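You operate a simulated robot arm through the tools that you are given. There is no shell and no other tool.

You run a simulated robot arm. Do the job below in one go: nothing can be reset, and whatever is moved stays where it is left.

JOB
Put things in order on the top of the lamp table. At the end: the grey pipe from the top of the lamp table stands where the black tin (marked "PINS") stood; the upright red pipe stands where the red magnet stood; the red magnet stands where the grey pipe stood; the black tin stands on top of the grey spool; whatever was shut is shut again. Leave all else as you found it, and nothing knocked over.

The check looks at the end state, three seconds after you hand in, the way a careful person would. Anything else that was tipped, shoved, dropped, spilled or broken makes it a failure.

ROBOT AND FRAMES
A 7-joint arm with a two-finger gripper, fixed in place. Base frame: the origin is at the foot of the arm, x ahead of it, y to its left, z up; the work surface is at about z = 0. Lengths are in mm, angles in degrees, forces in N, time in s.
With the tool pointing down near the work surface it reaches from about 160 to 380 mm from the base axis. Its first joint turns from -72.0 to 72.0 degrees. Payload 0.6 kg.
The TCP is the grasp point between the finger pads, 22 mm short of the fingertips. In the tool frame z runs along the fingers and y along their closing line. The gripper opens to 92 mm. The gripper's body begins 65 mm behind the TCP.
Orientation is told as [roll, pitch, yaw] about the base's x, y, z axes, in that order, counted from this pose: with the fingers straight down and closing along the base's y, the tool's x points along the base's -x, its y along +y and its z along -z.

CONTROLS
- The arm moves only by the tool drive_tool. Its argument "increments" is a list of rows, each a list of 7 numbers: the closure, from 0 (fully open) to 1 (shut), then the shift along the tool's x, y, z in units of 100 mm (1.0 is 100 mm), then the turn, a rotation vector about the tool's x, y, z in units of 120 degrees (1.0 is 120 degrees). In form: [[claw, dx, dy, dz, rx, ry, rz], ...]. A call has 1 to 20 rows; each row is the pose to reach, as a shift and turn from the pose commanded when the call began, along the tool's axes at that moment. A call with a number of a shift or a turn outside -1 to 1 is refused whole. Each row takes 0.2 s and may step no farther than 50 mm and 8.6 degrees from the row before; otherwise, or with a gripper value out of range, the whole call is refused. Where a pose cannot be reached the arm comes as near as it can. A force on the tool above 40 N (or 10 N above the force at the start of the call, whichever is more), or a blocked arm, ends the call early, and 0.2 s more pass. Each finger halts on what it meets, pressing with about 26 N; the grip force reading is that of the motor and also rises with nothing between the fingers. The clock runs only during rows and for 0.2 s after the last one: add rows that repeat a pose to give the fingers time. It gives the time, the measured TCP pose, the force on the tool (base axes), the opening and the grip force at its end, in the units of the frame above (readings bear some noise), with the torque about the TCP (base axes, N m) and any sound that the robot's microphone picked up.
- Cameras (640 x 400 px; columns grow to the right, rows downward): "scene" is fixed at [43.2, -266.9, 394.7]; the picture's right is [0.86, -0.51, 0.00], its down [-0.33, -0.55, -0.77] and it looks along [0.39, 0.66, -0.64] (base axes); focal length 214 px, centre (320, 200). "wrist" rides on the gripper at [71, 19, -102] in the tool frame; the picture's right is [-0.26, 0.96, 0.00], its down [-0.75, -0.20, -0.62] and it looks along [-0.60, -0.16, 0.78] (tool axes); focal length 280 px, centre (320, 200).
- snapshot(camera): a new picture of that camera. It takes no simulated time.
- probe_pixels(camera, pixels): for up to 12 pixels [column, row] of the newest picture of that camera ("zoom" is the newest enlarged one), the place [x, y, z] in the base frame of the surface seen there, good to about 2 mm. It takes no simulated time.
- inspect(camera, box): a new picture of the part [left, top, right, bottom] of that camera's present view, enlarged. It takes no simulated time.
- job_done(): hands the job in; it is judged then, once.

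Open the gripper and draw the arm clear of the work before you hand the job in, unless the task says otherwise.

The tools are called after "Emit:" as a command line: name --pt "numbers of a row" for each row, then --argument value for the rest, lists and objects as JSON in quotes. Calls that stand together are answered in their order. drive_tool: Moves the arm, as the interface text tells. Its arguments: {"type":"object","properties":{"increments":{"type":"array","items":{"type":"array","items":{"type":"number"}}}},"required":["increments"]} The other tools are called the same way: snapshot (camera) takes a picture; probe_pixels (camera, pixels) gives the place of the surface under pixels of a picture; inspect (camera, box) takes an enlarged picture of a part of a camera's view; job_done () hands the job in.

At the start:

```text
time_s: 0.0
position: [269.0, -31.4, 255.7]
ee_rot: [0.0, 0.1, 0.0]
force: [-0.4, 0.7, -0.2]
ft_torque: [0.0, 0.03, 0.02]
finger_gap: 92.2
grip_force: 0.0
```

scene: 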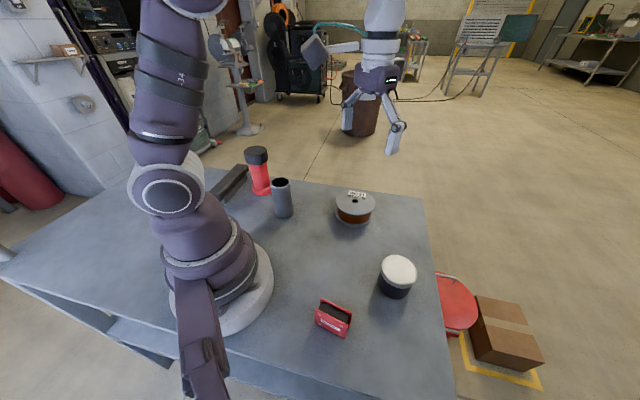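
wrist: 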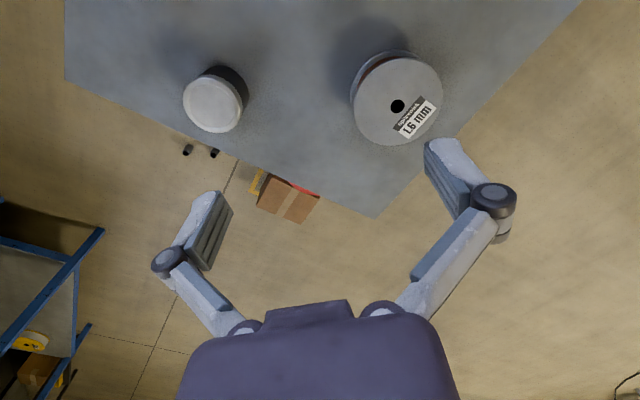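

The scene view shows a red pipe with a black top at (258,170), a grey pipe at (282,198), the spool at (354,207), a tin with a white lid at (396,277) and a red object at (333,317). I'll enlarge these parts before moving.

Emit:
inspect --camera "scene" --box '[200, 130, 320, 230]'

Emit:
inspect --camera "scene" --box '[300, 170, 460, 350]'

Emit:
snapshot --camera "scene"

Emit:
snapshot --camera "wrist"

```text
4.00 times, centred on (260, 180) of scene
```

zoom: 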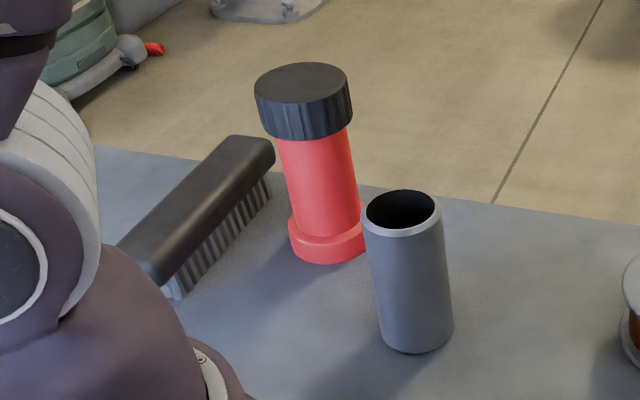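

```text
2.22 times, centred on (380, 260) of scene
```

zoom: 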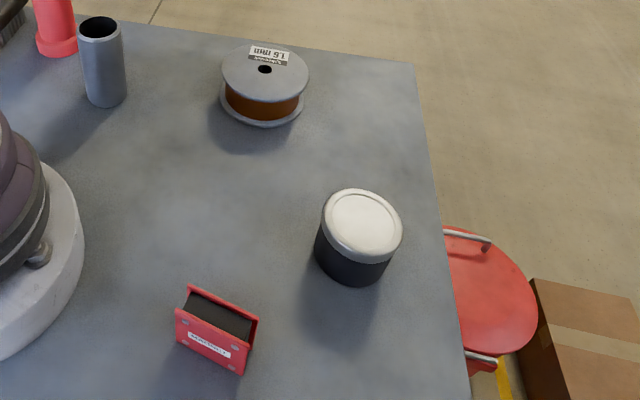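

```text
taken
```

scene: 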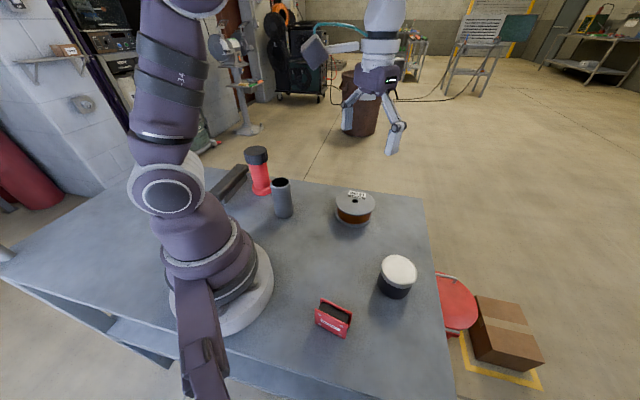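

```text
taken
```

wrist: 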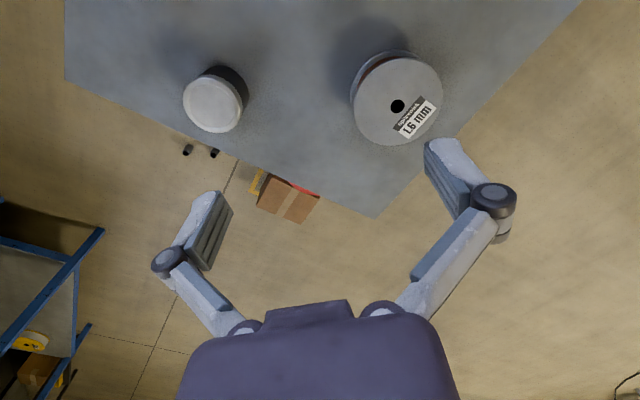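

Pictures match the start. Now I probe the tops and bases of every object in the scene view, and the table edges.

Emit:
probe_pixels --camera "scene" --pixels '[[256, 151], [260, 175], [263, 192], [273, 183], [290, 183], [284, 205], [285, 216], [355, 209], [345, 197], [398, 268], [396, 292], [333, 322]]'

Emit:
probe_pixels --camera "wrist" --pixels '[[212, 108], [184, 106], [241, 105], [212, 132], [213, 80], [396, 105], [353, 100], [442, 95], [397, 146], [400, 60], [368, 212], [238, 75]]'

Emit:
inspect --camera "scene" --box '[300, 285, 364, 345]'

Emit:
inspect --camera "scene" --box '[365, 245, 429, 305]'

Emit:
inspect --camera "scene" --box '[320, 180, 390, 235]'

```text
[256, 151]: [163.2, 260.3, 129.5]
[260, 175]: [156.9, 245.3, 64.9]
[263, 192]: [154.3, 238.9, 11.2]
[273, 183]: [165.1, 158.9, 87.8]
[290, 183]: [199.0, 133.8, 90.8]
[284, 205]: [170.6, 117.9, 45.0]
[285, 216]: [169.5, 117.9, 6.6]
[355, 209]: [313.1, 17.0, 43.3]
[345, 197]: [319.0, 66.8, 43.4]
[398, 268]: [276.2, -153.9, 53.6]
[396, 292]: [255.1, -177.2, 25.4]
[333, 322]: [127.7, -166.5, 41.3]
```

```text
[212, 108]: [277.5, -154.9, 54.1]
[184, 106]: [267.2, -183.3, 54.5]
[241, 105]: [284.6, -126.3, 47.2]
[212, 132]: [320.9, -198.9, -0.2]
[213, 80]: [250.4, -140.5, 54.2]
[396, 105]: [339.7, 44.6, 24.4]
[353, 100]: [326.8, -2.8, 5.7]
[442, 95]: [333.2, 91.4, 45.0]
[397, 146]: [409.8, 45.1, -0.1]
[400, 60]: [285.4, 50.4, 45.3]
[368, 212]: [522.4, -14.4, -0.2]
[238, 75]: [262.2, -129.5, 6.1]
```

```text
6.67 times, centred on (332, 315) of scene
```

zoom: 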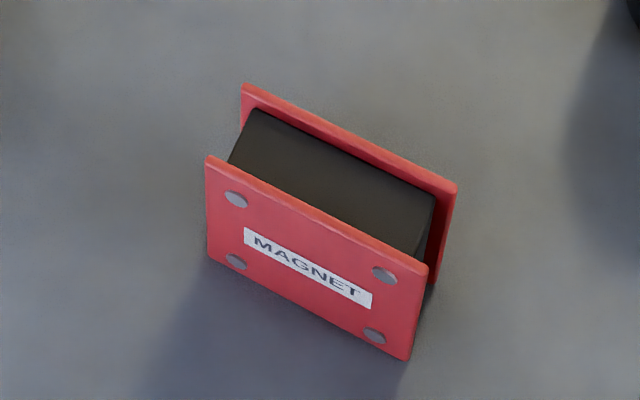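

```text
6.67 times, centred on (397, 275) of scene
```

zoom: 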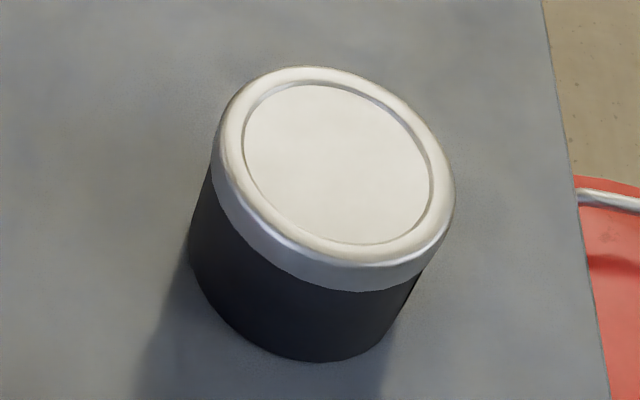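

```text
7.27 times, centred on (355, 208) of scene
```

zoom: 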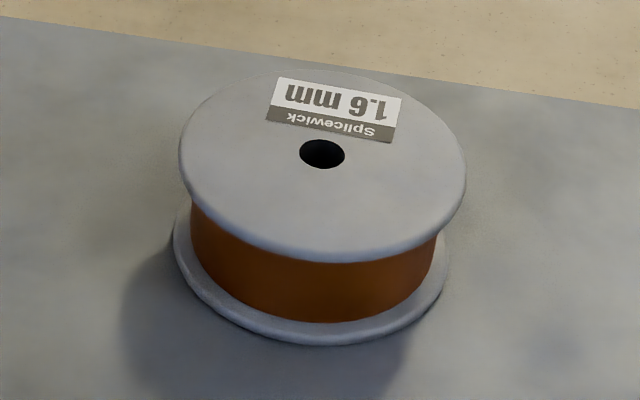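

The tin top is at about z=54 and the spool top at z=45. I zoom into the wrist view to measure the tin and spool rims precisely.

Emit:
inspect --camera "wrist" --box '[165, 40, 275, 145]'

Emit:
inspect --camera "wrist" --box '[335, 35, 463, 155]'

```text
3.81 times, centred on (220, 92) of wrist
```

zoom: 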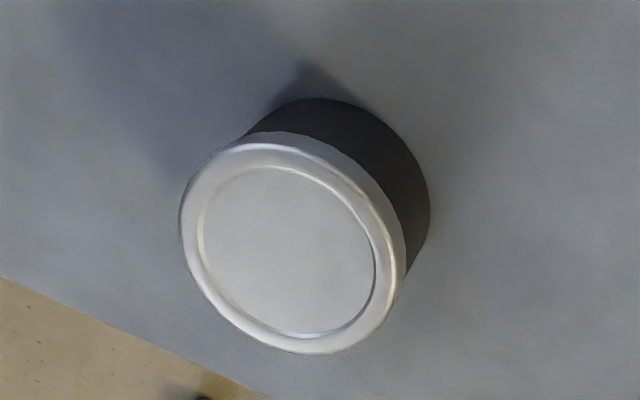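

```text
3.33 times, centred on (399, 95) of wrist
```

zoom: 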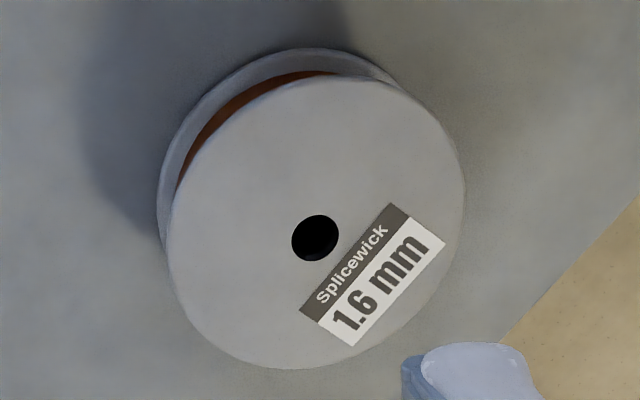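

The newest zoom shows the spool with its hole at (315,238). I probe the rim points.

Emit:
probe_pixels --camera "zoom" --pixels '[[172, 230], [458, 190], [285, 363], [340, 82], [205, 322], [395, 328], [435, 130], [225, 135], [294, 238], [338, 236], [316, 218], [314, 260]]'

Emit:
inspect --camera "wrist" --box '[165, 40, 275, 145]'

Emit:
probe_pixels --camera "zoom" --pixels '[[184, 225], [398, 250], [300, 350], [270, 148], [215, 310], [365, 325], [370, 195], [210, 172], [290, 250], [425, 205], [365, 120], [320, 100]]'

```text
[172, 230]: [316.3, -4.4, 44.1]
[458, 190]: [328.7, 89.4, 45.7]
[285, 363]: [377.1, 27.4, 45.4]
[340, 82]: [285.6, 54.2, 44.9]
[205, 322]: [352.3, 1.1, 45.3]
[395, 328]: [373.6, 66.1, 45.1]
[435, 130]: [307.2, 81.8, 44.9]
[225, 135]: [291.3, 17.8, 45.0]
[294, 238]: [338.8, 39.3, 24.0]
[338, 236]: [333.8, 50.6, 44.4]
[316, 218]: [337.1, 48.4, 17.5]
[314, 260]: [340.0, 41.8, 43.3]
```

```text
3.81 times, centred on (220, 92) of wrist
```

zoom: 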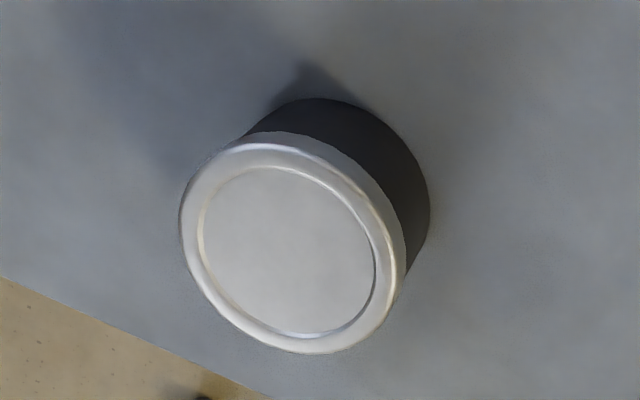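

```text
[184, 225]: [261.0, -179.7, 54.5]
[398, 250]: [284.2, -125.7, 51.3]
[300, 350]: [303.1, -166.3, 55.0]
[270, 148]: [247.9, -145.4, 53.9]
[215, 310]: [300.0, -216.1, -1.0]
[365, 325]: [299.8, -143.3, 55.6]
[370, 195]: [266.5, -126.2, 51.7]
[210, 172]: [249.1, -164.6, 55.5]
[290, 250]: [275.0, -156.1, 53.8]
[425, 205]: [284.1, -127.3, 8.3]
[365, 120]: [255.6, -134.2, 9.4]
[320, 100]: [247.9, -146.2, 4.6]
```

The spool centre works out near (331.5, 42) with radius about 47.5. The tin centre is near (275, -155), lid radius about 30, body about 28.7. I swing the arm high over the left side to survey the pipes with the wrist camera.

Emit:
drive_tool --pt "0 0.12 0.2 0 0 0 -0.0392" --pt "0 0.24 0.4 0 0 0 -0.0784" --pt "0 0.36 0.6 0 0 0 -0.1176" --pt "0 0.48 0.8 0 0 0 -0.1568" --pt "0 0.6 1.0 0 0 0 -0.196"

Emit:
drive_tool --pt "0 0.036 0.198 0 0 0 -0.0392" --pt "0 0.072 0.397 0 0 0 -0.0784" --pt "0 0.108 0.595 0 0 0 -0.1176" --pt "0 0.144 0.794 0 0 0 -0.1568" --pt "0 0.18 0.992 0 0 0 -0.196" --pt "0 0.18 0.992 0 0 0 -0.196"

Emit:
snapshot --camera "wrist"

Emit:
snapshot --camera "scene"

```text
time_s: 1.2
position: [206.9, 69.8, 255.8]
ee_rot: [0.0, 0.0, 23.6]
force: [0.1, -0.6, 0.5]
ft_torque: [-0.02, 0.0, 0.02]
finger_gap: 92.0
grip_force: 0.0
```

```text
time_s: 2.6
position: [153.8, 152.5, 255.9]
ee_rot: [0.1, -0.1, 47.1]
force: [-0.6, 0.5, 0.2]
ft_torque: [-0.01, 0.0, -0.01]
finger_gap: 92.0
grip_force: 0.0
```

```text
taken
```

wrist: 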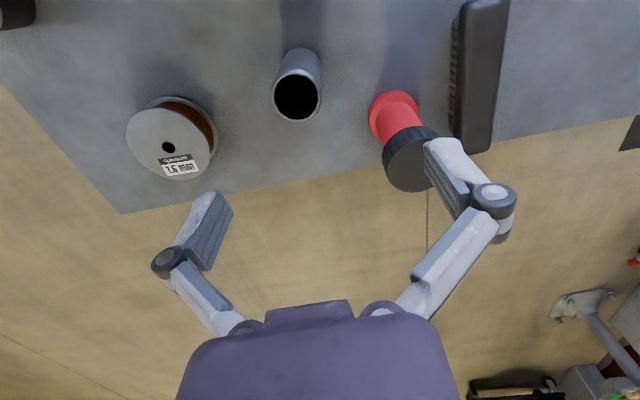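

```text
taken
```

scene: 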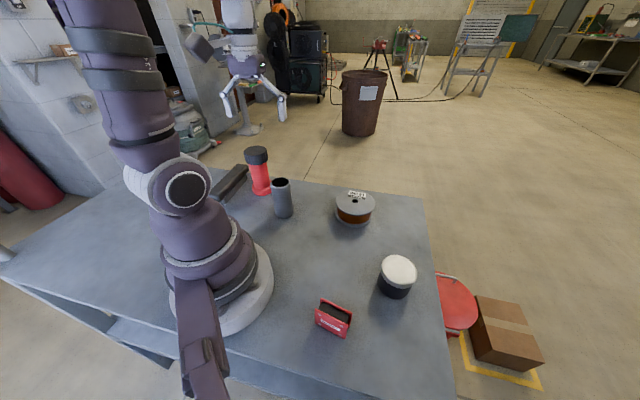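

The grey pipe is open-topped at (297,98); the red pipe's cap is at (408,160) with the brush beside it at (478,75). I zoom in and probe each.

Emit:
inspect --camera "wrist" --box '[350, 0, 520, 200]'

Emit:
inspect --camera "wrist" --box '[250, 30, 340, 130]'

Emit:
probe_pixels --camera "zoom" --pixels '[[185, 250], [465, 255], [320, 372], [325, 185], [220, 340], [410, 350], [220, 205], [425, 205], [320, 290], [240, 120], [420, 110], [330, 75]]'

Emit:
probe_pixels --camera "wrist" --pixels '[[384, 162], [410, 190], [408, 160], [430, 150], [410, 130], [372, 115], [395, 93], [416, 105], [385, 130], [400, 112], [455, 140], [490, 150]]'

```text
2.00 times, centred on (435, 100) of wrist
```

zoom: 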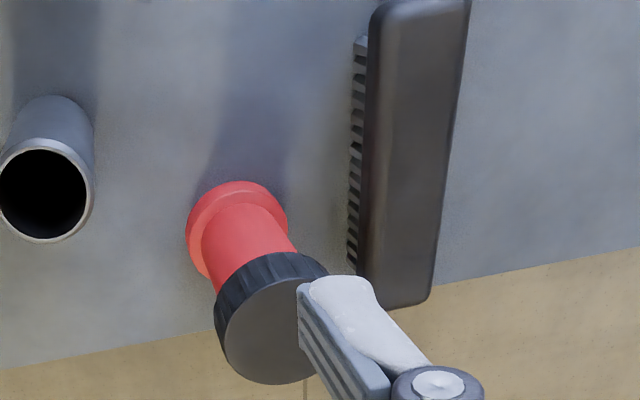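

```text
4.00 times, centred on (295, 80) of wrist
```

zoom: 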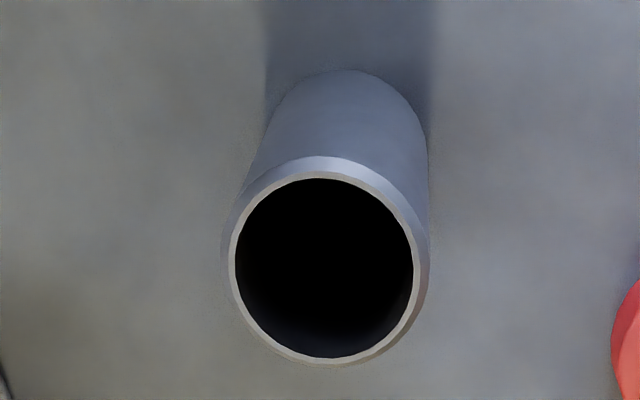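

```text
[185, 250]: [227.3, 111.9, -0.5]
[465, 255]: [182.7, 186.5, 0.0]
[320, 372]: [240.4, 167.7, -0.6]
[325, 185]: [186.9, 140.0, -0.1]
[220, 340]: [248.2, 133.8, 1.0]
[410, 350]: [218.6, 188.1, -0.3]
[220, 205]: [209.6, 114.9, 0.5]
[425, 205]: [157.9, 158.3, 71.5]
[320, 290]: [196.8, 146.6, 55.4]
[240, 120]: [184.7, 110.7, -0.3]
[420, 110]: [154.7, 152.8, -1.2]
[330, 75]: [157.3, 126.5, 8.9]
```

```text
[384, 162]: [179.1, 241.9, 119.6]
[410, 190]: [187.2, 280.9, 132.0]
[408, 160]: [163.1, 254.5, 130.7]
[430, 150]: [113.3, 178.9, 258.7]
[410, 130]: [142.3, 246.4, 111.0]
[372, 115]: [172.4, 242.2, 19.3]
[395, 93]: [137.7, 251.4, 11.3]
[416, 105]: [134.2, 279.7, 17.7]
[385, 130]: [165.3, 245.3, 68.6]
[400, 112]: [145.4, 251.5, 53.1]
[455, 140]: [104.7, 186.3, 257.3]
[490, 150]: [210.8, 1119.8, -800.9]
```

The last zoom shows the grey pipe's rim ring from about (232,262) to (421,262). I probe points on the rim itself.

Emit:
probe_pixels --camera "zoom" --pixels '[[230, 262], [420, 262], [322, 361], [322, 170], [255, 200], [390, 200], [260, 335], [388, 335], [330, 90], [270, 130], [420, 130], [340, 76]]'

Emit:
inspect --camera "wrist" --box '[360, 80, 460, 200]'

Emit:
probe_pixels --camera "zoom" --pixels '[[225, 295], [290, 360], [360, 350], [310, 215], [260, 230], [300, 290], [185, 120], [260, 55], [305, 100], [195, 155], [235, 150], [340, 210]]'

```text
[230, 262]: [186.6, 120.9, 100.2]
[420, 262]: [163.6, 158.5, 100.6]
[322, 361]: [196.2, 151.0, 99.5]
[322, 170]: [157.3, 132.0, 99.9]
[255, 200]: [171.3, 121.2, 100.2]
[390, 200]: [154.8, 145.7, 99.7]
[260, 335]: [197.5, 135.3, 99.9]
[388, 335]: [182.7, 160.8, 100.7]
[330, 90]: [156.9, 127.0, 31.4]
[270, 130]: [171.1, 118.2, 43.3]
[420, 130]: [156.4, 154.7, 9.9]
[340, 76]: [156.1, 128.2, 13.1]
```

```text
3.33 times, centred on (410, 140) of wrist
```

zoom: 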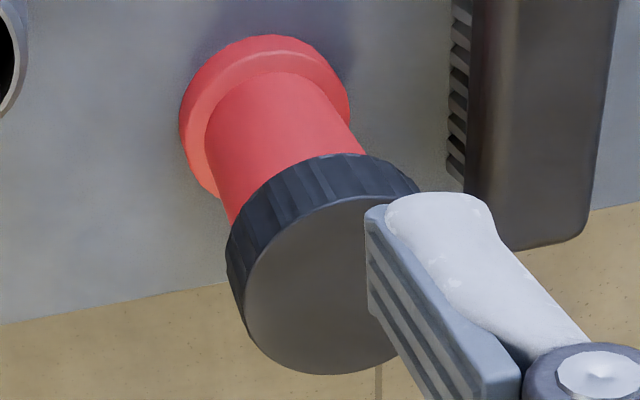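

```text
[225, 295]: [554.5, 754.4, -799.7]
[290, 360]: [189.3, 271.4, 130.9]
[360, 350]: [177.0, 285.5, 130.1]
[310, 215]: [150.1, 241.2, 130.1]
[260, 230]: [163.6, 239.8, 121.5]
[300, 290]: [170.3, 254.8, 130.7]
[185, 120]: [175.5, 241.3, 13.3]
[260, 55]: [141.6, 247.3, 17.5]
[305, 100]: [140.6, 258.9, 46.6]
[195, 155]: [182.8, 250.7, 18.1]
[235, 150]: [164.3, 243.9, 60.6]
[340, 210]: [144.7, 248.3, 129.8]
```

The grey pipe is 100 mm tall, centred near (176, 141), outer radius about 22.5. The red pipe is centred near (161.5, 264.5), body radius about 20.5, with flange and cap radius about 27, and stands 131 mm tall. I probe the brush, then swing to the right side to view the magnet.

Emit:
probe_pixels --camera "wrist" --pixels '[[458, 5], [505, 5], [500, 100], [485, 145], [465, 100], [480, 60], [452, 40], [451, 125]]'

Emit:
drive_tool --pt "0 0.051 -0.187 0 0 0 0.0484" --pt "0 0.103 -0.374 0 0 0 0.0968" --pt "0 0.154 -0.561 0 0 0 0.1452" --pt "0 0.206 -0.748 0 0 0 0.1936" --pt "0 0.257 -0.935 0 0 0 0.242"

Emit:
drive_tool --pt "0 0.043 -0.196 0 0 0 0.0484" --pt "0 0.086 -0.393 0 0 0 0.0968" --pt "0 0.128 -0.589 0 0 0 0.1452" --pt "0 0.171 -0.786 0 0 0 0.1936" --pt "0 0.214 -0.982 0 0 0 0.242"

Emit:
drive_tool --pt "0 0.054 -0.194 0 0 0 0.045" --pt "0 0.108 -0.388 0 0 0 0.09" --pt "0 0.162 -0.581 0 0 0 0.135" --pt "0 0.216 -0.775 0 0 0 0.18" --pt "0 0.27 -0.969 0 0 0 0.225" --pt "0 0.27 -0.969 0 0 0 0.225"

Emit:
snapshot --camera "wrist"

```text
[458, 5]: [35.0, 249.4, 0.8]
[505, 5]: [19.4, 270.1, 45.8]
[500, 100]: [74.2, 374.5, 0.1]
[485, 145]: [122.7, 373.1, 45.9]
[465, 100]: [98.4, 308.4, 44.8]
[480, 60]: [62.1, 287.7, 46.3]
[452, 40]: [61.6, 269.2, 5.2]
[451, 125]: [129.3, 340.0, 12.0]
```

```text
time_s: 3.8
position: [203.2, 69.4, 254.9]
ee_rot: [0.1, 0.0, 17.9]
force: [0.1, -1.0, -0.4]
ft_torque: [-0.01, 0.0, -0.01]
finger_gap: 92.0
grip_force: 0.1
```

```text
time_s: 5.0
position: [212.3, -31.6, 255.0]
ee_rot: [0.0, 0.1, -11.0]
force: [-0.4, 0.0, 0.5]
ft_torque: [0.02, 0.0, 0.01]
finger_gap: 92.2
grip_force: 0.0
```

```text
time_s: 6.4
position: [169.1, -120.2, 254.1]
ee_rot: [0.0, 0.0, -38.1]
force: [-0.1, -0.9, 0.4]
ft_torque: [0.03, -0.04, 0.0]
finger_gap: 91.7
grip_force: 0.1
```

```text
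taken
```

wrist: 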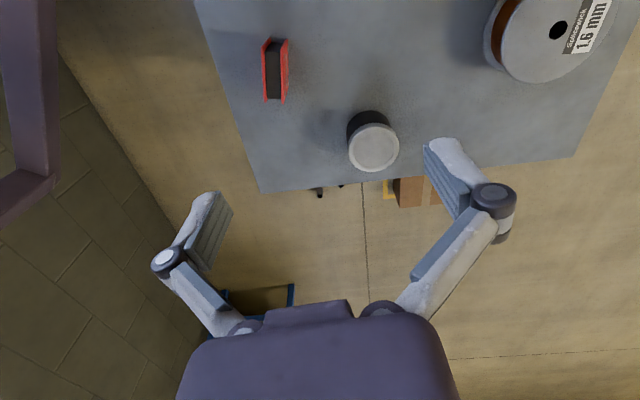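

The magnet is at (275,70) in the wrist view, the tin at (372,142). I zoom in on the magnet and probe it.

Emit:
inspect --camera "wrist" --box '[235, 25, 315, 115]'

Emit:
inspect --camera "scene" --box '[310, 290, 360, 340]'

Emit:
probe_pixels --camera "wrist" --pixels '[[267, 41], [285, 41], [287, 60], [283, 97], [267, 100], [265, 60], [266, 80], [276, 55], [276, 80], [284, 75], [276, 42], [275, 99]]'

```text
4.44 times, centred on (275, 70) of wrist
```

zoom: 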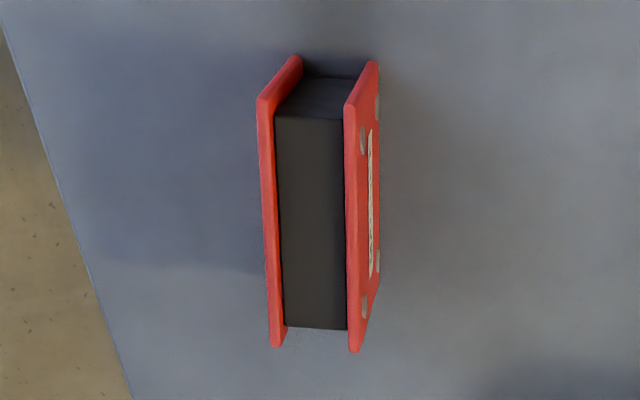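

```text
8.00 times, centred on (335, 315) of scene
```

zoom: 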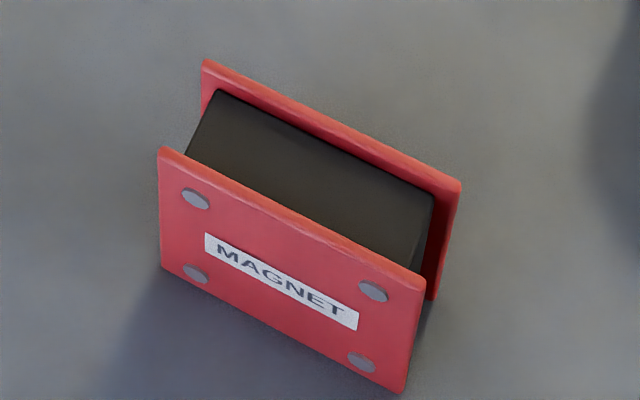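

```text
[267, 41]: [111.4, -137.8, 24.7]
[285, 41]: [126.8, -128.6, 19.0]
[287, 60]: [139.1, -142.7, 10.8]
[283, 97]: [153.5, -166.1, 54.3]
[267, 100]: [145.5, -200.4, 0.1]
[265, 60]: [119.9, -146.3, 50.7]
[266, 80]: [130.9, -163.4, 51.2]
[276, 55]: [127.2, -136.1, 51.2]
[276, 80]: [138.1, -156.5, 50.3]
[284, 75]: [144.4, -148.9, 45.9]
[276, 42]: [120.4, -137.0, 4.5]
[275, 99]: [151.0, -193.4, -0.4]
```

I take the wrist zoom again as the newest one and probe the plate edges and block.

Emit:
inspect --camera "wrist" --box '[235, 25, 315, 115]'

Emit:
probe_pixels --camera "zoom" --pixels '[[265, 110], [276, 335], [270, 220], [351, 115], [354, 340], [352, 220], [310, 130], [315, 315], [372, 70], [293, 62], [362, 230], [373, 280]]'

```text
4.44 times, centred on (275, 70) of wrist
```

zoom: 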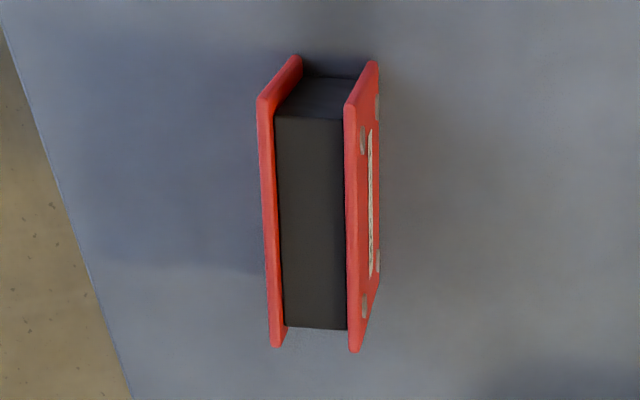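

```text
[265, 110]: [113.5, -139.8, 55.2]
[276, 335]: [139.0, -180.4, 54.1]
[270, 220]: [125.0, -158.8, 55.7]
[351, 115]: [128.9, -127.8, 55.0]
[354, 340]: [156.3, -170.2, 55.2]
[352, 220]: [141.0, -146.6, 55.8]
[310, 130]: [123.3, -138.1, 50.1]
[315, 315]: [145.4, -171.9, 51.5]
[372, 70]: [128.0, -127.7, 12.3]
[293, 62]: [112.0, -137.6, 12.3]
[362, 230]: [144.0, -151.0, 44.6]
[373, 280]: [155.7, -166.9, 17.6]
```

The magnet is 55 mm tall and about 24 mm thick, centred near (134, -154.5), with its plates running along azimuth -57°. Next I zoom on the tin to find the lower edge of its lid.

Emit:
inspect --camera "wrist" --box '[335, 95, 415, 185]'

Emit:
inspect --camera "scene" --box '[370, 250, 425, 305]'

Emit:
probe_pixels --camera "zoom" --pixels '[[210, 175], [208, 210], [212, 235], [290, 288], [287, 305], [285, 330], [280, 370], [400, 285], [395, 310], [385, 345], [340, 300], [340, 360]]'

```text
4.44 times, centred on (375, 140) of wrist
```

zoom: 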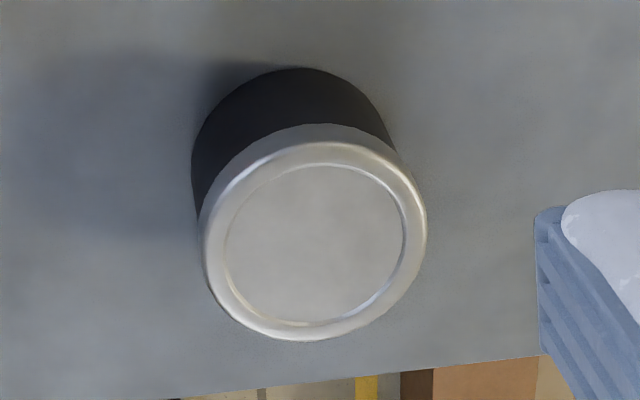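

```text
7.27 times, centred on (398, 278) of scene
```

zoom: 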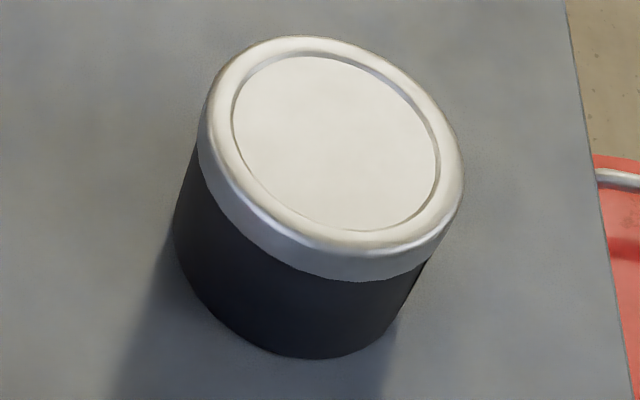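

```text
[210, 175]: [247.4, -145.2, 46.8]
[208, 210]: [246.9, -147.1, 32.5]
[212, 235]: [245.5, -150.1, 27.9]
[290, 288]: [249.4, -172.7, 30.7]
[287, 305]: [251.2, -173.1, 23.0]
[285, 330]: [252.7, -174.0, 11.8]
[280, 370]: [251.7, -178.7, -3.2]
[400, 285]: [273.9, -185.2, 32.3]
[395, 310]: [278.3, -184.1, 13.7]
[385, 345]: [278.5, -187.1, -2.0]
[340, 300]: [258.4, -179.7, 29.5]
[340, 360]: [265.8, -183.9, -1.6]
```

The lid's lower edge is near z=40, so a grip tilted 40° about the closing axis will hold only the black body and not the lid. I move above the tin and tilt there, reading the reached pose.

Emit:
drive_tool --pt "0 -0.18 0.1 0.18 0 0 -0.024" --pt "0 -0.36 0.2 0.36 0 0 -0.048" --pt "0 -0.542 0.298 0.54 0 0 -0.0725" --pt "0 -0.542 0.298 0.54 0 0 -0.0725"

Emit:
drive_tool --pt "0 -0.07 0 0.08 0 -0.0476 0" --pt "0 -0.14 0 0.16 0 -0.0952 0" --pt "0 -0.21 0 0.24 0 -0.1429 0" --pt "0 -0.28 0 0.32 0 -0.1905 0" --pt "0 -0.35 0 0.4 0 -0.238 0" --pt "0 -0.43 0 0.5 0 -0.2857 0" --pt "0 -0.51 0 0.6 0 -0.3333 0" --pt "0 -0.51 0 0.6 0 -0.3333 0"

Emit:
snapshot --camera "wrist"

Emit:
snapshot --camera "scene"

```text
time_s: 7.4
position: [230.0, -130.9, 202.8]
ee_rot: [0.0, 0.1, -29.3]
force: [-0.7, 0.1, 1.3]
ft_torque: [-0.02, 0.02, -0.01]
finger_gap: 92.0
grip_force: 0.1
```

```text
time_s: 9.2
position: [273.6, -155.3, 140.5]
ee_rot: [0.0, -40.1, -29.4]
force: [0.6, -0.5, 0.3]
ft_torque: [0.0, 0.0, -0.02]
finger_gap: 92.2
grip_force: 0.0
```

```text
taken
```

wrist: 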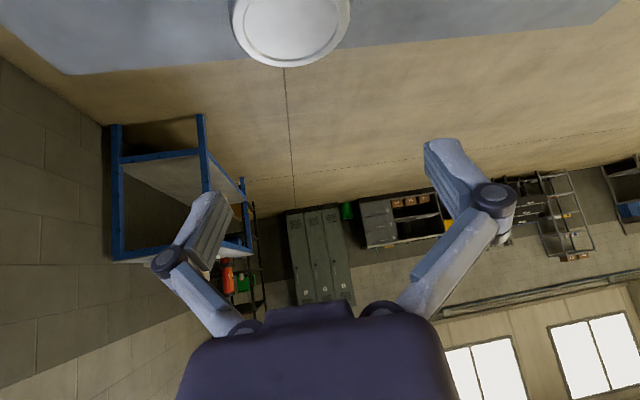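

```text
taken
```

scene: 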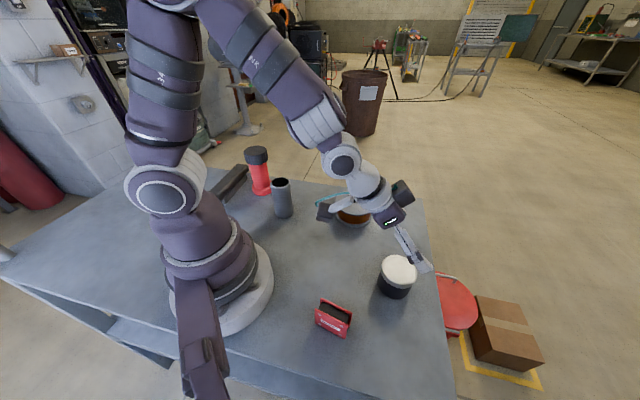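

The tilt of 40° is reached at (273.6, -155.3, 140.5), and the scene shows the gripper over the tin. I descend 80 mm vertically and check the alignment.

Emit:
drive_tool --pt "0 0.1 0 0.124 0 0 0" --pt "0 0.2 0 0.248 0 0 0" --pt "0 0.3 0 0.372 0 0 0" --pt "0 0.4 0 0.496 0 0 0" --pt "0 0.504 0 0.621 0 0 0" --pt "0 0.504 0 0.621 0 0 0"

Emit:
snapshot --camera "wrist"

Emit:
inspect --camera "scene" --box '[290, 150, 460, 320]'

```text
time_s: 10.6
position: [275.6, -156.5, 62.0]
ee_rot: [-0.1, -40.2, -29.4]
force: [-0.1, 0.4, 0.7]
ft_torque: [0.0, 0.01, 0.01]
finger_gap: 92.3
grip_force: 0.0
```

```text
taken
```

wrist: 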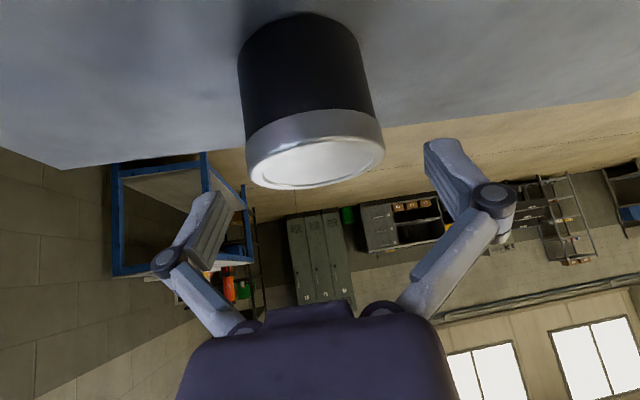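

```text
2.35 times, centred on (375, 235) of scene
```

zoom: 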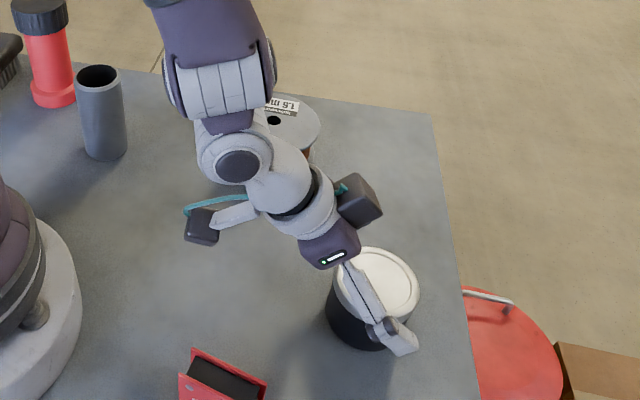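

The tin sits centred between the fingers (its top at (315,165), TCP column about 320). I descend to z about 26 and then close gently.

Emit:
drive_tool --pt "0 0.06 0.003 0.068 0 0 0" --pt "0 0.12 0.006 0.135 0 0 0" --pt "0 0.18 0.007 0.2 0 0 0" --pt "0 0.237 0.007 0.269 0 0 0" --pt "0 0.237 0.007 0.269 0 0 0"

Emit:
snapshot --camera "wrist"

Emit:
inspect --camera "scene" --box '[290, 150, 460, 320]'

```text
time_s: 11.8
position: [276.5, -154.1, 26.9]
ee_rot: [0.0, -40.0, -29.4]
force: [0.5, -0.1, -0.1]
ft_torque: [-0.02, 0.01, 0.01]
finger_gap: 91.9
grip_force: 0.0
```

```text
taken
```

wrist: 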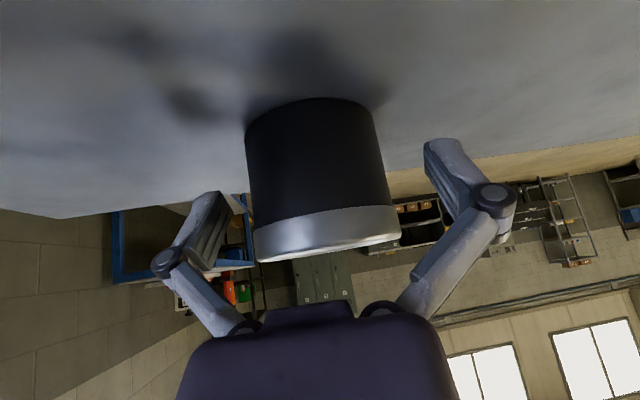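

```text
2.35 times, centred on (375, 235) of scene
```

zoom: 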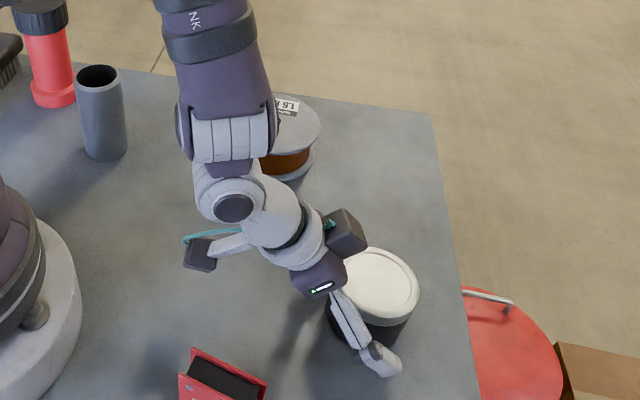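

The fingers straddle the black body below the lid at z=26.9. I close them and hold.

Emit:
drive_tool --pt "0.2 0 0 0 0 0 0" --pt "0.3 0 0 0 0 0 0" --pt "0.6 0 0 0 0 0 0" --pt "1 0 0 0 0 0 0" --pt "1 0 0 0 0 0 0" --pt "1 0 0 0 0 0 0"

Emit:
snapshot --camera "wrist"

Emit:
inspect --camera "scene" --box '[290, 150, 460, 320]'

```text
time_s: 13.2
position: [274.6, -154.5, 27.7]
ee_rot: [-0.1, -40.0, -29.4]
force: [-1.2, -0.9, 5.9]
ft_torque: [0.05, 0.04, -0.02]
finger_gap: 60.7
grip_force: 26.1
```

```text
taken
```

wrist: 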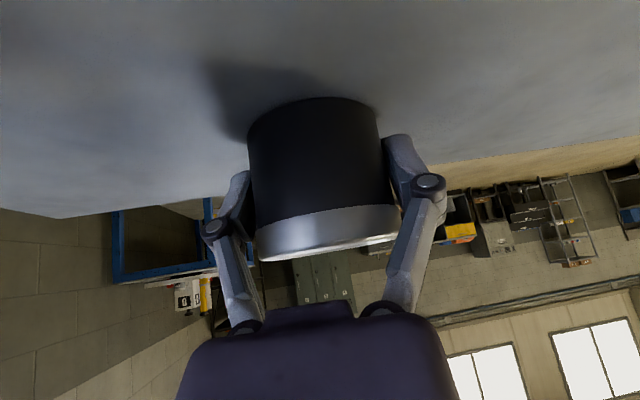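

```text
2.35 times, centred on (375, 235) of scene
```

zoom: 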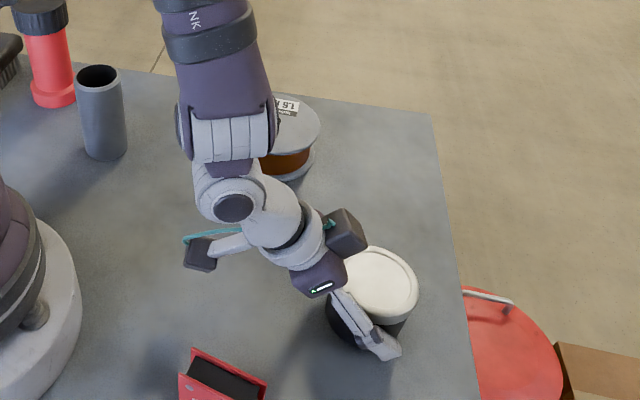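

The gap of 60.7 mm matches the lid's diameter, so the pads are touching the lid rim. I open, back off 10 mm radially so the pads cross only the body, and grip again.

Emit:
drive_tool --pt "0.2 0 0 0 0 0 0" --pt "0.1 0 0 0 0 0 0" --pt "0.1 0 0 0 0 0 0" --pt "0.1 0.04 0 -0.03 0 0 0" --pt "0.1 0.0766 0 -0.0643 0 0 0" --pt "0.1 0.0766 0 -0.0643 0 0 0"

Emit:
inspect --camera "wrist" --box '[160, 80, 480, 280]'

Emit:
inspect --camera "scene" --box '[360, 230, 440, 310]'

```text
time_s: 14.6
position: [265.7, -149.6, 25.5]
ee_rot: [0.0, -39.9, -29.3]
force: [0.3, 0.3, -0.5]
ft_torque: [-0.02, 0.0, 0.02]
finger_gap: 83.0
grip_force: 0.0
```

```text
2.00 times, centred on (320, 180) of wrist
```

zoom: 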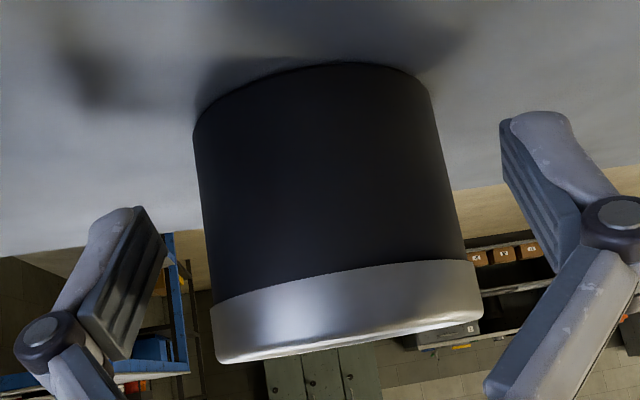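

```text
5.00 times, centred on (400, 270) of scene
```

zoom: 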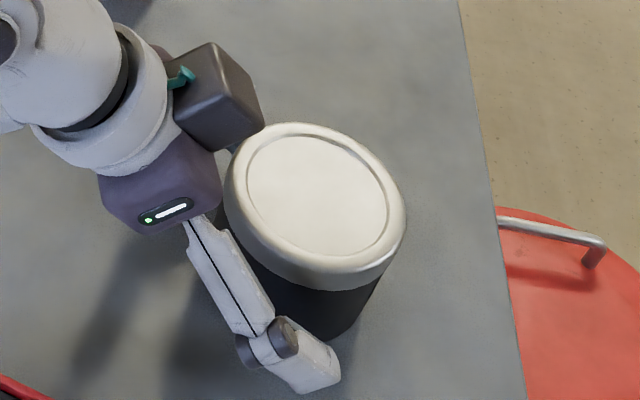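

The lid looks seated and unchanged. I close on the body from here.

Emit:
drive_tool --pt "0.25 0 0 0 0 0 0" --pt "0.3 0 0 0 0 0 0" --pt "0.6 0 0 0 0 0 0" --pt "1 0 0 0 0 0 0" --pt "1 0 0 0 0 0 0" --pt "1 0 0 0 0 0 0"

Emit:
inspect --camera "wrist" --box '[160, 80, 480, 280]'

```text
time_s: 16.0
position: [266.0, -148.8, 25.3]
ee_rot: [-0.1, -40.0, -29.5]
force: [-0.6, 0.8, 3.8]
ft_torque: [0.17, -0.06, -0.03]
finger_gap: 60.8
grip_force: 26.1
```

```text
2.00 times, centred on (320, 180) of wrist
```

zoom: 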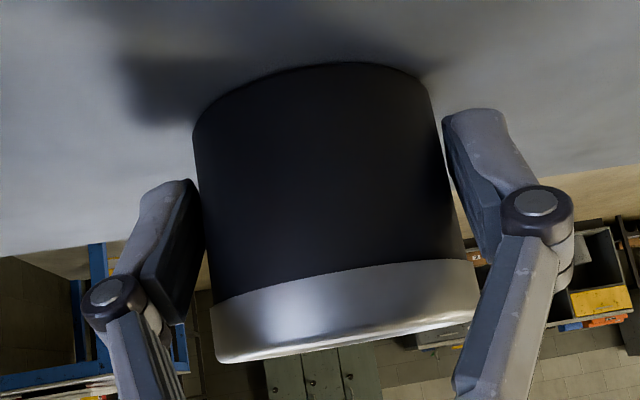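

The gap is again 60.8 mm, so that is the effective body diameter, and the grip holds at 26 N. I lift 20 mm slowly and check the lid.

Emit:
drive_tool --pt "1 -0.016 0 -0.019 0 0 0" --pt "1 -0.032 0 -0.038 0 0 0" --pt "1 -0.064 0 -0.077 0 0 0" --pt "1 -0.096 0 -0.115 0 0 0" --pt "1 -0.129 0 -0.153 0 0 0" --pt "1 -0.129 0 -0.153 0 0 0"

Emit:
inspect --camera "wrist" --box '[160, 80, 480, 280]'

Emit:
inspect --camera "scene" --box '[360, 230, 440, 310]'

```text
time_s: 17.4
position: [267.3, -149.1, 47.1]
ee_rot: [0.2, -40.0, -29.4]
force: [-0.4, -0.1, -0.8]
ft_torque: [0.02, 0.03, 0.03]
finger_gap: 60.6
grip_force: 25.9
```

```text
2.00 times, centred on (320, 180) of wrist
```

zoom: 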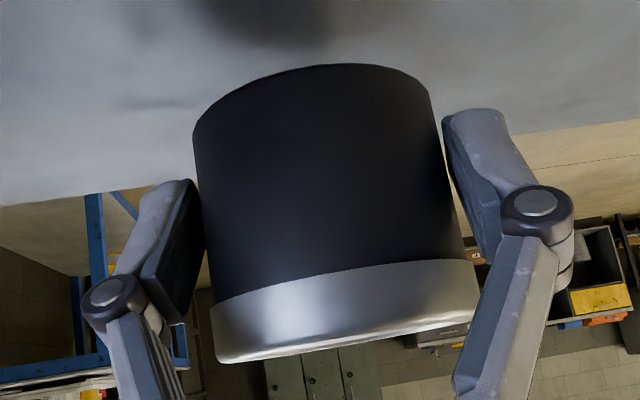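

```text
5.00 times, centred on (400, 270) of scene
```

zoom: 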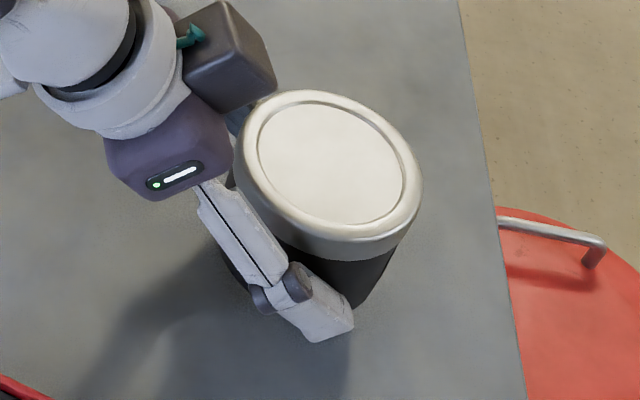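

The whole tin lifted with its lid seated. I lift on to about z=115 and swing in two slow arcs towards the spool.

Emit:
drive_tool --pt "1 -0.063 0 -0.074 0 0 0" --pt "1 -0.125 0 -0.149 0 0 0" --pt "1 -0.187 0 -0.223 0 0 0" --pt "1 -0.25 0 -0.298 0 0 0" --pt "1 -0.312 0 -0.372 0 0 0" --pt "1 -0.375 0 -0.447 0 0 0" --pt "1 -0.437 0 -0.521 0 0 0" --pt "1 -0.437 0 -0.521 0 0 0"

Emit:
drive_tool --pt "1 0.002 0.1 -0.0015 -0.0098 0 -0.01168" --pt "1 0.004 0.2 -0.003 -0.0196 0 -0.02336" --pt "1 0.006 0.3 -0.0045 -0.0294 0 -0.03504" --pt "1 0.008 0.4 -0.006 -0.0392 0 -0.04672" --pt "1 0.009 0.5 -0.0075 -0.049 0 -0.0584" --pt "1 0.011 0.6 -0.009 -0.0588 0 -0.07008" --pt "1 0.013 0.7 -0.0105 -0.0686 0 -0.08176" --pt "1 0.015 0.8 -0.012 -0.0784 0 -0.09344" --pt "1 0.016 0.9 -0.0135 -0.0882 0 -0.10512" --pt "1 0.018 0.997 -0.015 -0.098 0 -0.1168" --pt "1 0.018 0.997 -0.015 -0.098 0 -0.1168"

```text
time_s: 19.2
position: [266.1, -149.9, 115.3]
ee_rot: [0.0, -40.0, -29.4]
force: [-0.4, 0.6, -2.1]
ft_torque: [0.01, 0.02, -0.02]
finger_gap: 60.8
grip_force: 26.0
```

```text
time_s: 21.6
position: [314.0, -61.1, 115.6]
ee_rot: [0.0, -40.0, -11.0]
force: [-0.3, -0.2, -1.6]
ft_torque: [-0.01, 0.04, 0.05]
finger_gap: 60.5
grip_force: 26.3
```

On track at (314, -61, 115.6) with the tin held. Second half of the arc towards the spool.

Emit:
drive_tool --pt "1 0.009 0.1 -0.008 -0.0098 0 -0.01168" --pt "1 0.019 0.2 -0.016 -0.0196 0 -0.02336" --pt "1 0.028 0.3 -0.024 -0.0294 0 -0.03504" --pt "1 0.037 0.4 -0.031 -0.0392 0 -0.04672" --pt "1 0.047 0.5 -0.039 -0.049 0 -0.0584" --pt "1 0.056 0.6 -0.047 -0.0588 0 -0.07008" --pt "1 0.065 0.7 -0.055 -0.0686 0 -0.08176" --pt "1 0.075 0.8 -0.063 -0.0784 0 -0.09344" --pt "1 0.084 0.9 -0.071 -0.0882 0 -0.10512" --pt "1 0.0935 0.99 -0.0785 -0.098 0 -0.1168" --pt "1 0.0935 0.99 -0.0785 -0.098 0 -0.1168"

Emit:
snapshot --camera "wrist"

Emit:
inspect --camera "scene" --box '[300, 140, 420, 250]'

```text
time_s: 24.0
position: [320.8, 38.7, 114.7]
ee_rot: [0.0, -40.0, 7.3]
force: [-0.9, 0.3, -1.9]
ft_torque: [0.01, 0.02, 0.0]
finger_gap: 60.6
grip_force: 25.8
```

```text
taken
```

wrist: 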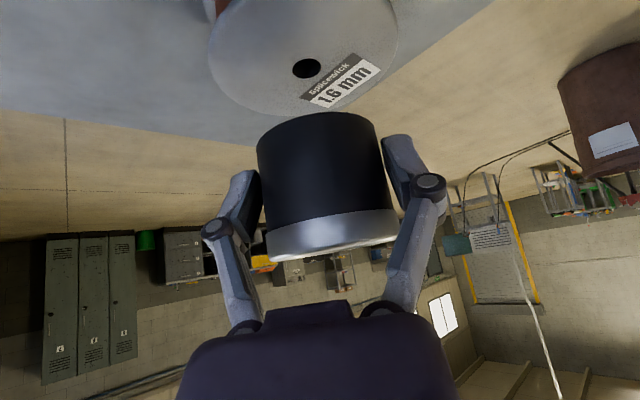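

```text
3.64 times, centred on (360, 195) of scene
```

zoom: 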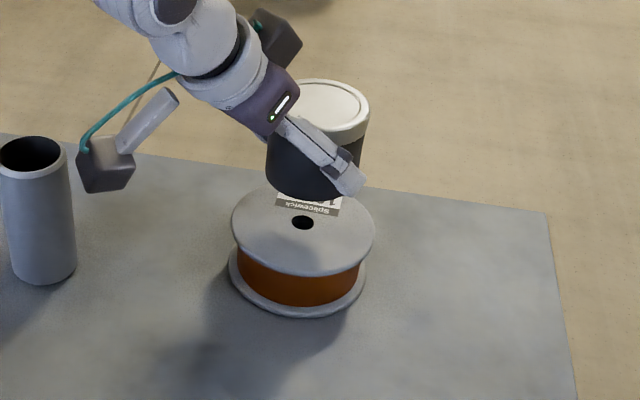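

The tin hangs above the spool. I probe the tin's surface in the wrist view to get its exact centre before lowering.

Emit:
probe_pixels --camera "wrist" --pixels '[[320, 160], [320, 130], [270, 150], [370, 150], [262, 160], [378, 160], [330, 240], [275, 240], [392, 225], [320, 190], [290, 180], [350, 180]]'

Emit:
probe_pixels --camera "zoom" --pixels '[[330, 100], [365, 105], [350, 85], [300, 85], [340, 120], [320, 82], [303, 222], [240, 220], [368, 230], [280, 180], [330, 190]]'

```text
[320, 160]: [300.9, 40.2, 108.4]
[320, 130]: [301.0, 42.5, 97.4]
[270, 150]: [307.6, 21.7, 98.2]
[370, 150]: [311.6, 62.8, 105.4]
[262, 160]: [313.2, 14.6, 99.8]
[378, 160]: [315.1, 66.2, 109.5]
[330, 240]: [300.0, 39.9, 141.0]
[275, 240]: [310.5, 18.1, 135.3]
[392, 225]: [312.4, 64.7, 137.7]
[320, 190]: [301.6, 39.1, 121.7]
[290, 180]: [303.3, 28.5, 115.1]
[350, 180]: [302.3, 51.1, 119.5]
```

```text
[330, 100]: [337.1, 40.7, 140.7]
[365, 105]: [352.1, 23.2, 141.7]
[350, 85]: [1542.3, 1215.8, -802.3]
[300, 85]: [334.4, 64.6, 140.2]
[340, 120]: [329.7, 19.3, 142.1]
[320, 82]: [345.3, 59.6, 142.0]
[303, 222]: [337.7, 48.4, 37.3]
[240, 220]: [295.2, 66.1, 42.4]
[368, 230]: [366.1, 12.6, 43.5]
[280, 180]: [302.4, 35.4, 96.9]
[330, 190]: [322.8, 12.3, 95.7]
```

The tin's axis is at about (329.5, 41), so I correct by about 2 mm and lower 40 mm towards the spool top.

Emit:
drive_tool --pt "1 0.03 0.002 0.04 0 0 0" --pt "1 0.06 0.004 0.08 0 0 0" --pt "1 0.09 0.006 0.12 0 0 0" --pt "1 0.12 0.009 0.16 0 0 0" --pt "1 0.15 0.009 0.2 0 0 0" --pt "1 0.18 0.009 0.24 0 0 0" --pt "1 0.21 0.009 0.28 0 0 0" --pt "1 0.241 0.009 0.32 0 0 0" --pt "1 0.241 0.009 0.32 0 0 0"

Emit:
snapshot --camera "wrist"

Emit:
inspect --camera "scene" --box '[300, 140, 420, 250]'

```text
time_s: 26.0
position: [321.8, 38.8, 74.4]
ee_rot: [0.1, -39.9, 7.1]
force: [-0.3, 0.3, -1.4]
ft_torque: [0.01, 0.03, 0.02]
finger_gap: 60.6
grip_force: 26.3
```

```text
taken
```

wrist: 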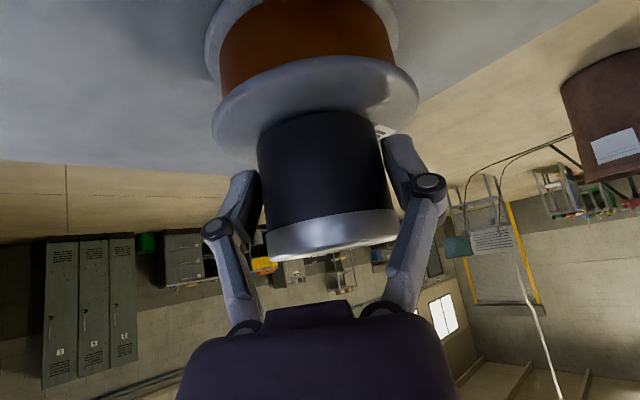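

```text
3.64 times, centred on (360, 195) of scene
```

zoom: 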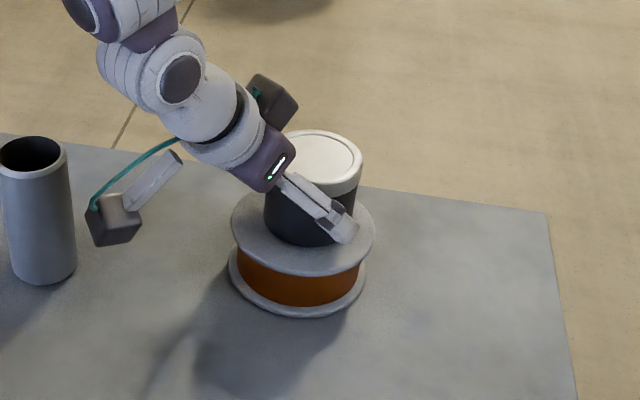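

Centred on the spool flange with about 4 mm left. I lower in small steps, watching the force.

Emit:
drive_tool --pt "1 0.0064 0 0.0077 0 0 0" --pt "1 0.0129 0 0.0153 0 0 0" --pt "1 0.0193 0 0.023 0 0 0" --pt "1 0.0193 0 0.023 0 0 0"

Emit:
drive_tool --pt "1 0.0064 0 0.0077 0 0 0" --pt "1 0.0064 0 0.0077 0 0 0"

```text
time_s: 27.0
position: [322.0, 40.2, 71.3]
ee_rot: [0.0, -40.0, 7.2]
force: [1.0, -0.4, 10.2]
ft_torque: [0.31, 0.06, -0.01]
finger_gap: 60.5
grip_force: 26.2
```

```text
time_s: 27.6
position: [322.8, 41.4, 70.5]
ee_rot: [-0.1, -40.2, 7.2]
force: [2.4, -0.3, 17.0]
ft_torque: [0.17, -0.28, -0.11]
finger_gap: 60.6
grip_force: 25.2
```

Contact: the force rose to 17 N, so the tin is seated on the spool. I relieve 2 mm and check before releasing.

Emit:
drive_tool --pt "1 -0.0064 0 -0.0077 0 0 0" --pt "1 -0.0116 0 -0.0138 0 0 0" --pt "1 -0.0116 0 -0.0138 0 0 0"

Emit:
inspect --camera "scene" --box '[320, 160, 400, 240]'

```text
time_s: 28.4
position: [320.9, 39.1, 71.0]
ee_rot: [0.0, -39.8, 7.3]
force: [-0.5, 0.2, -1.4]
ft_torque: [0.02, 0.04, -0.04]
finger_gap: 60.3
grip_force: 25.8
```

```text
5.00 times, centred on (360, 200) of scene
```

zoom: 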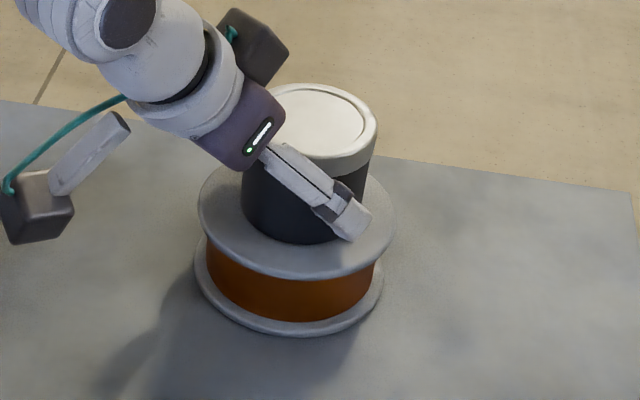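

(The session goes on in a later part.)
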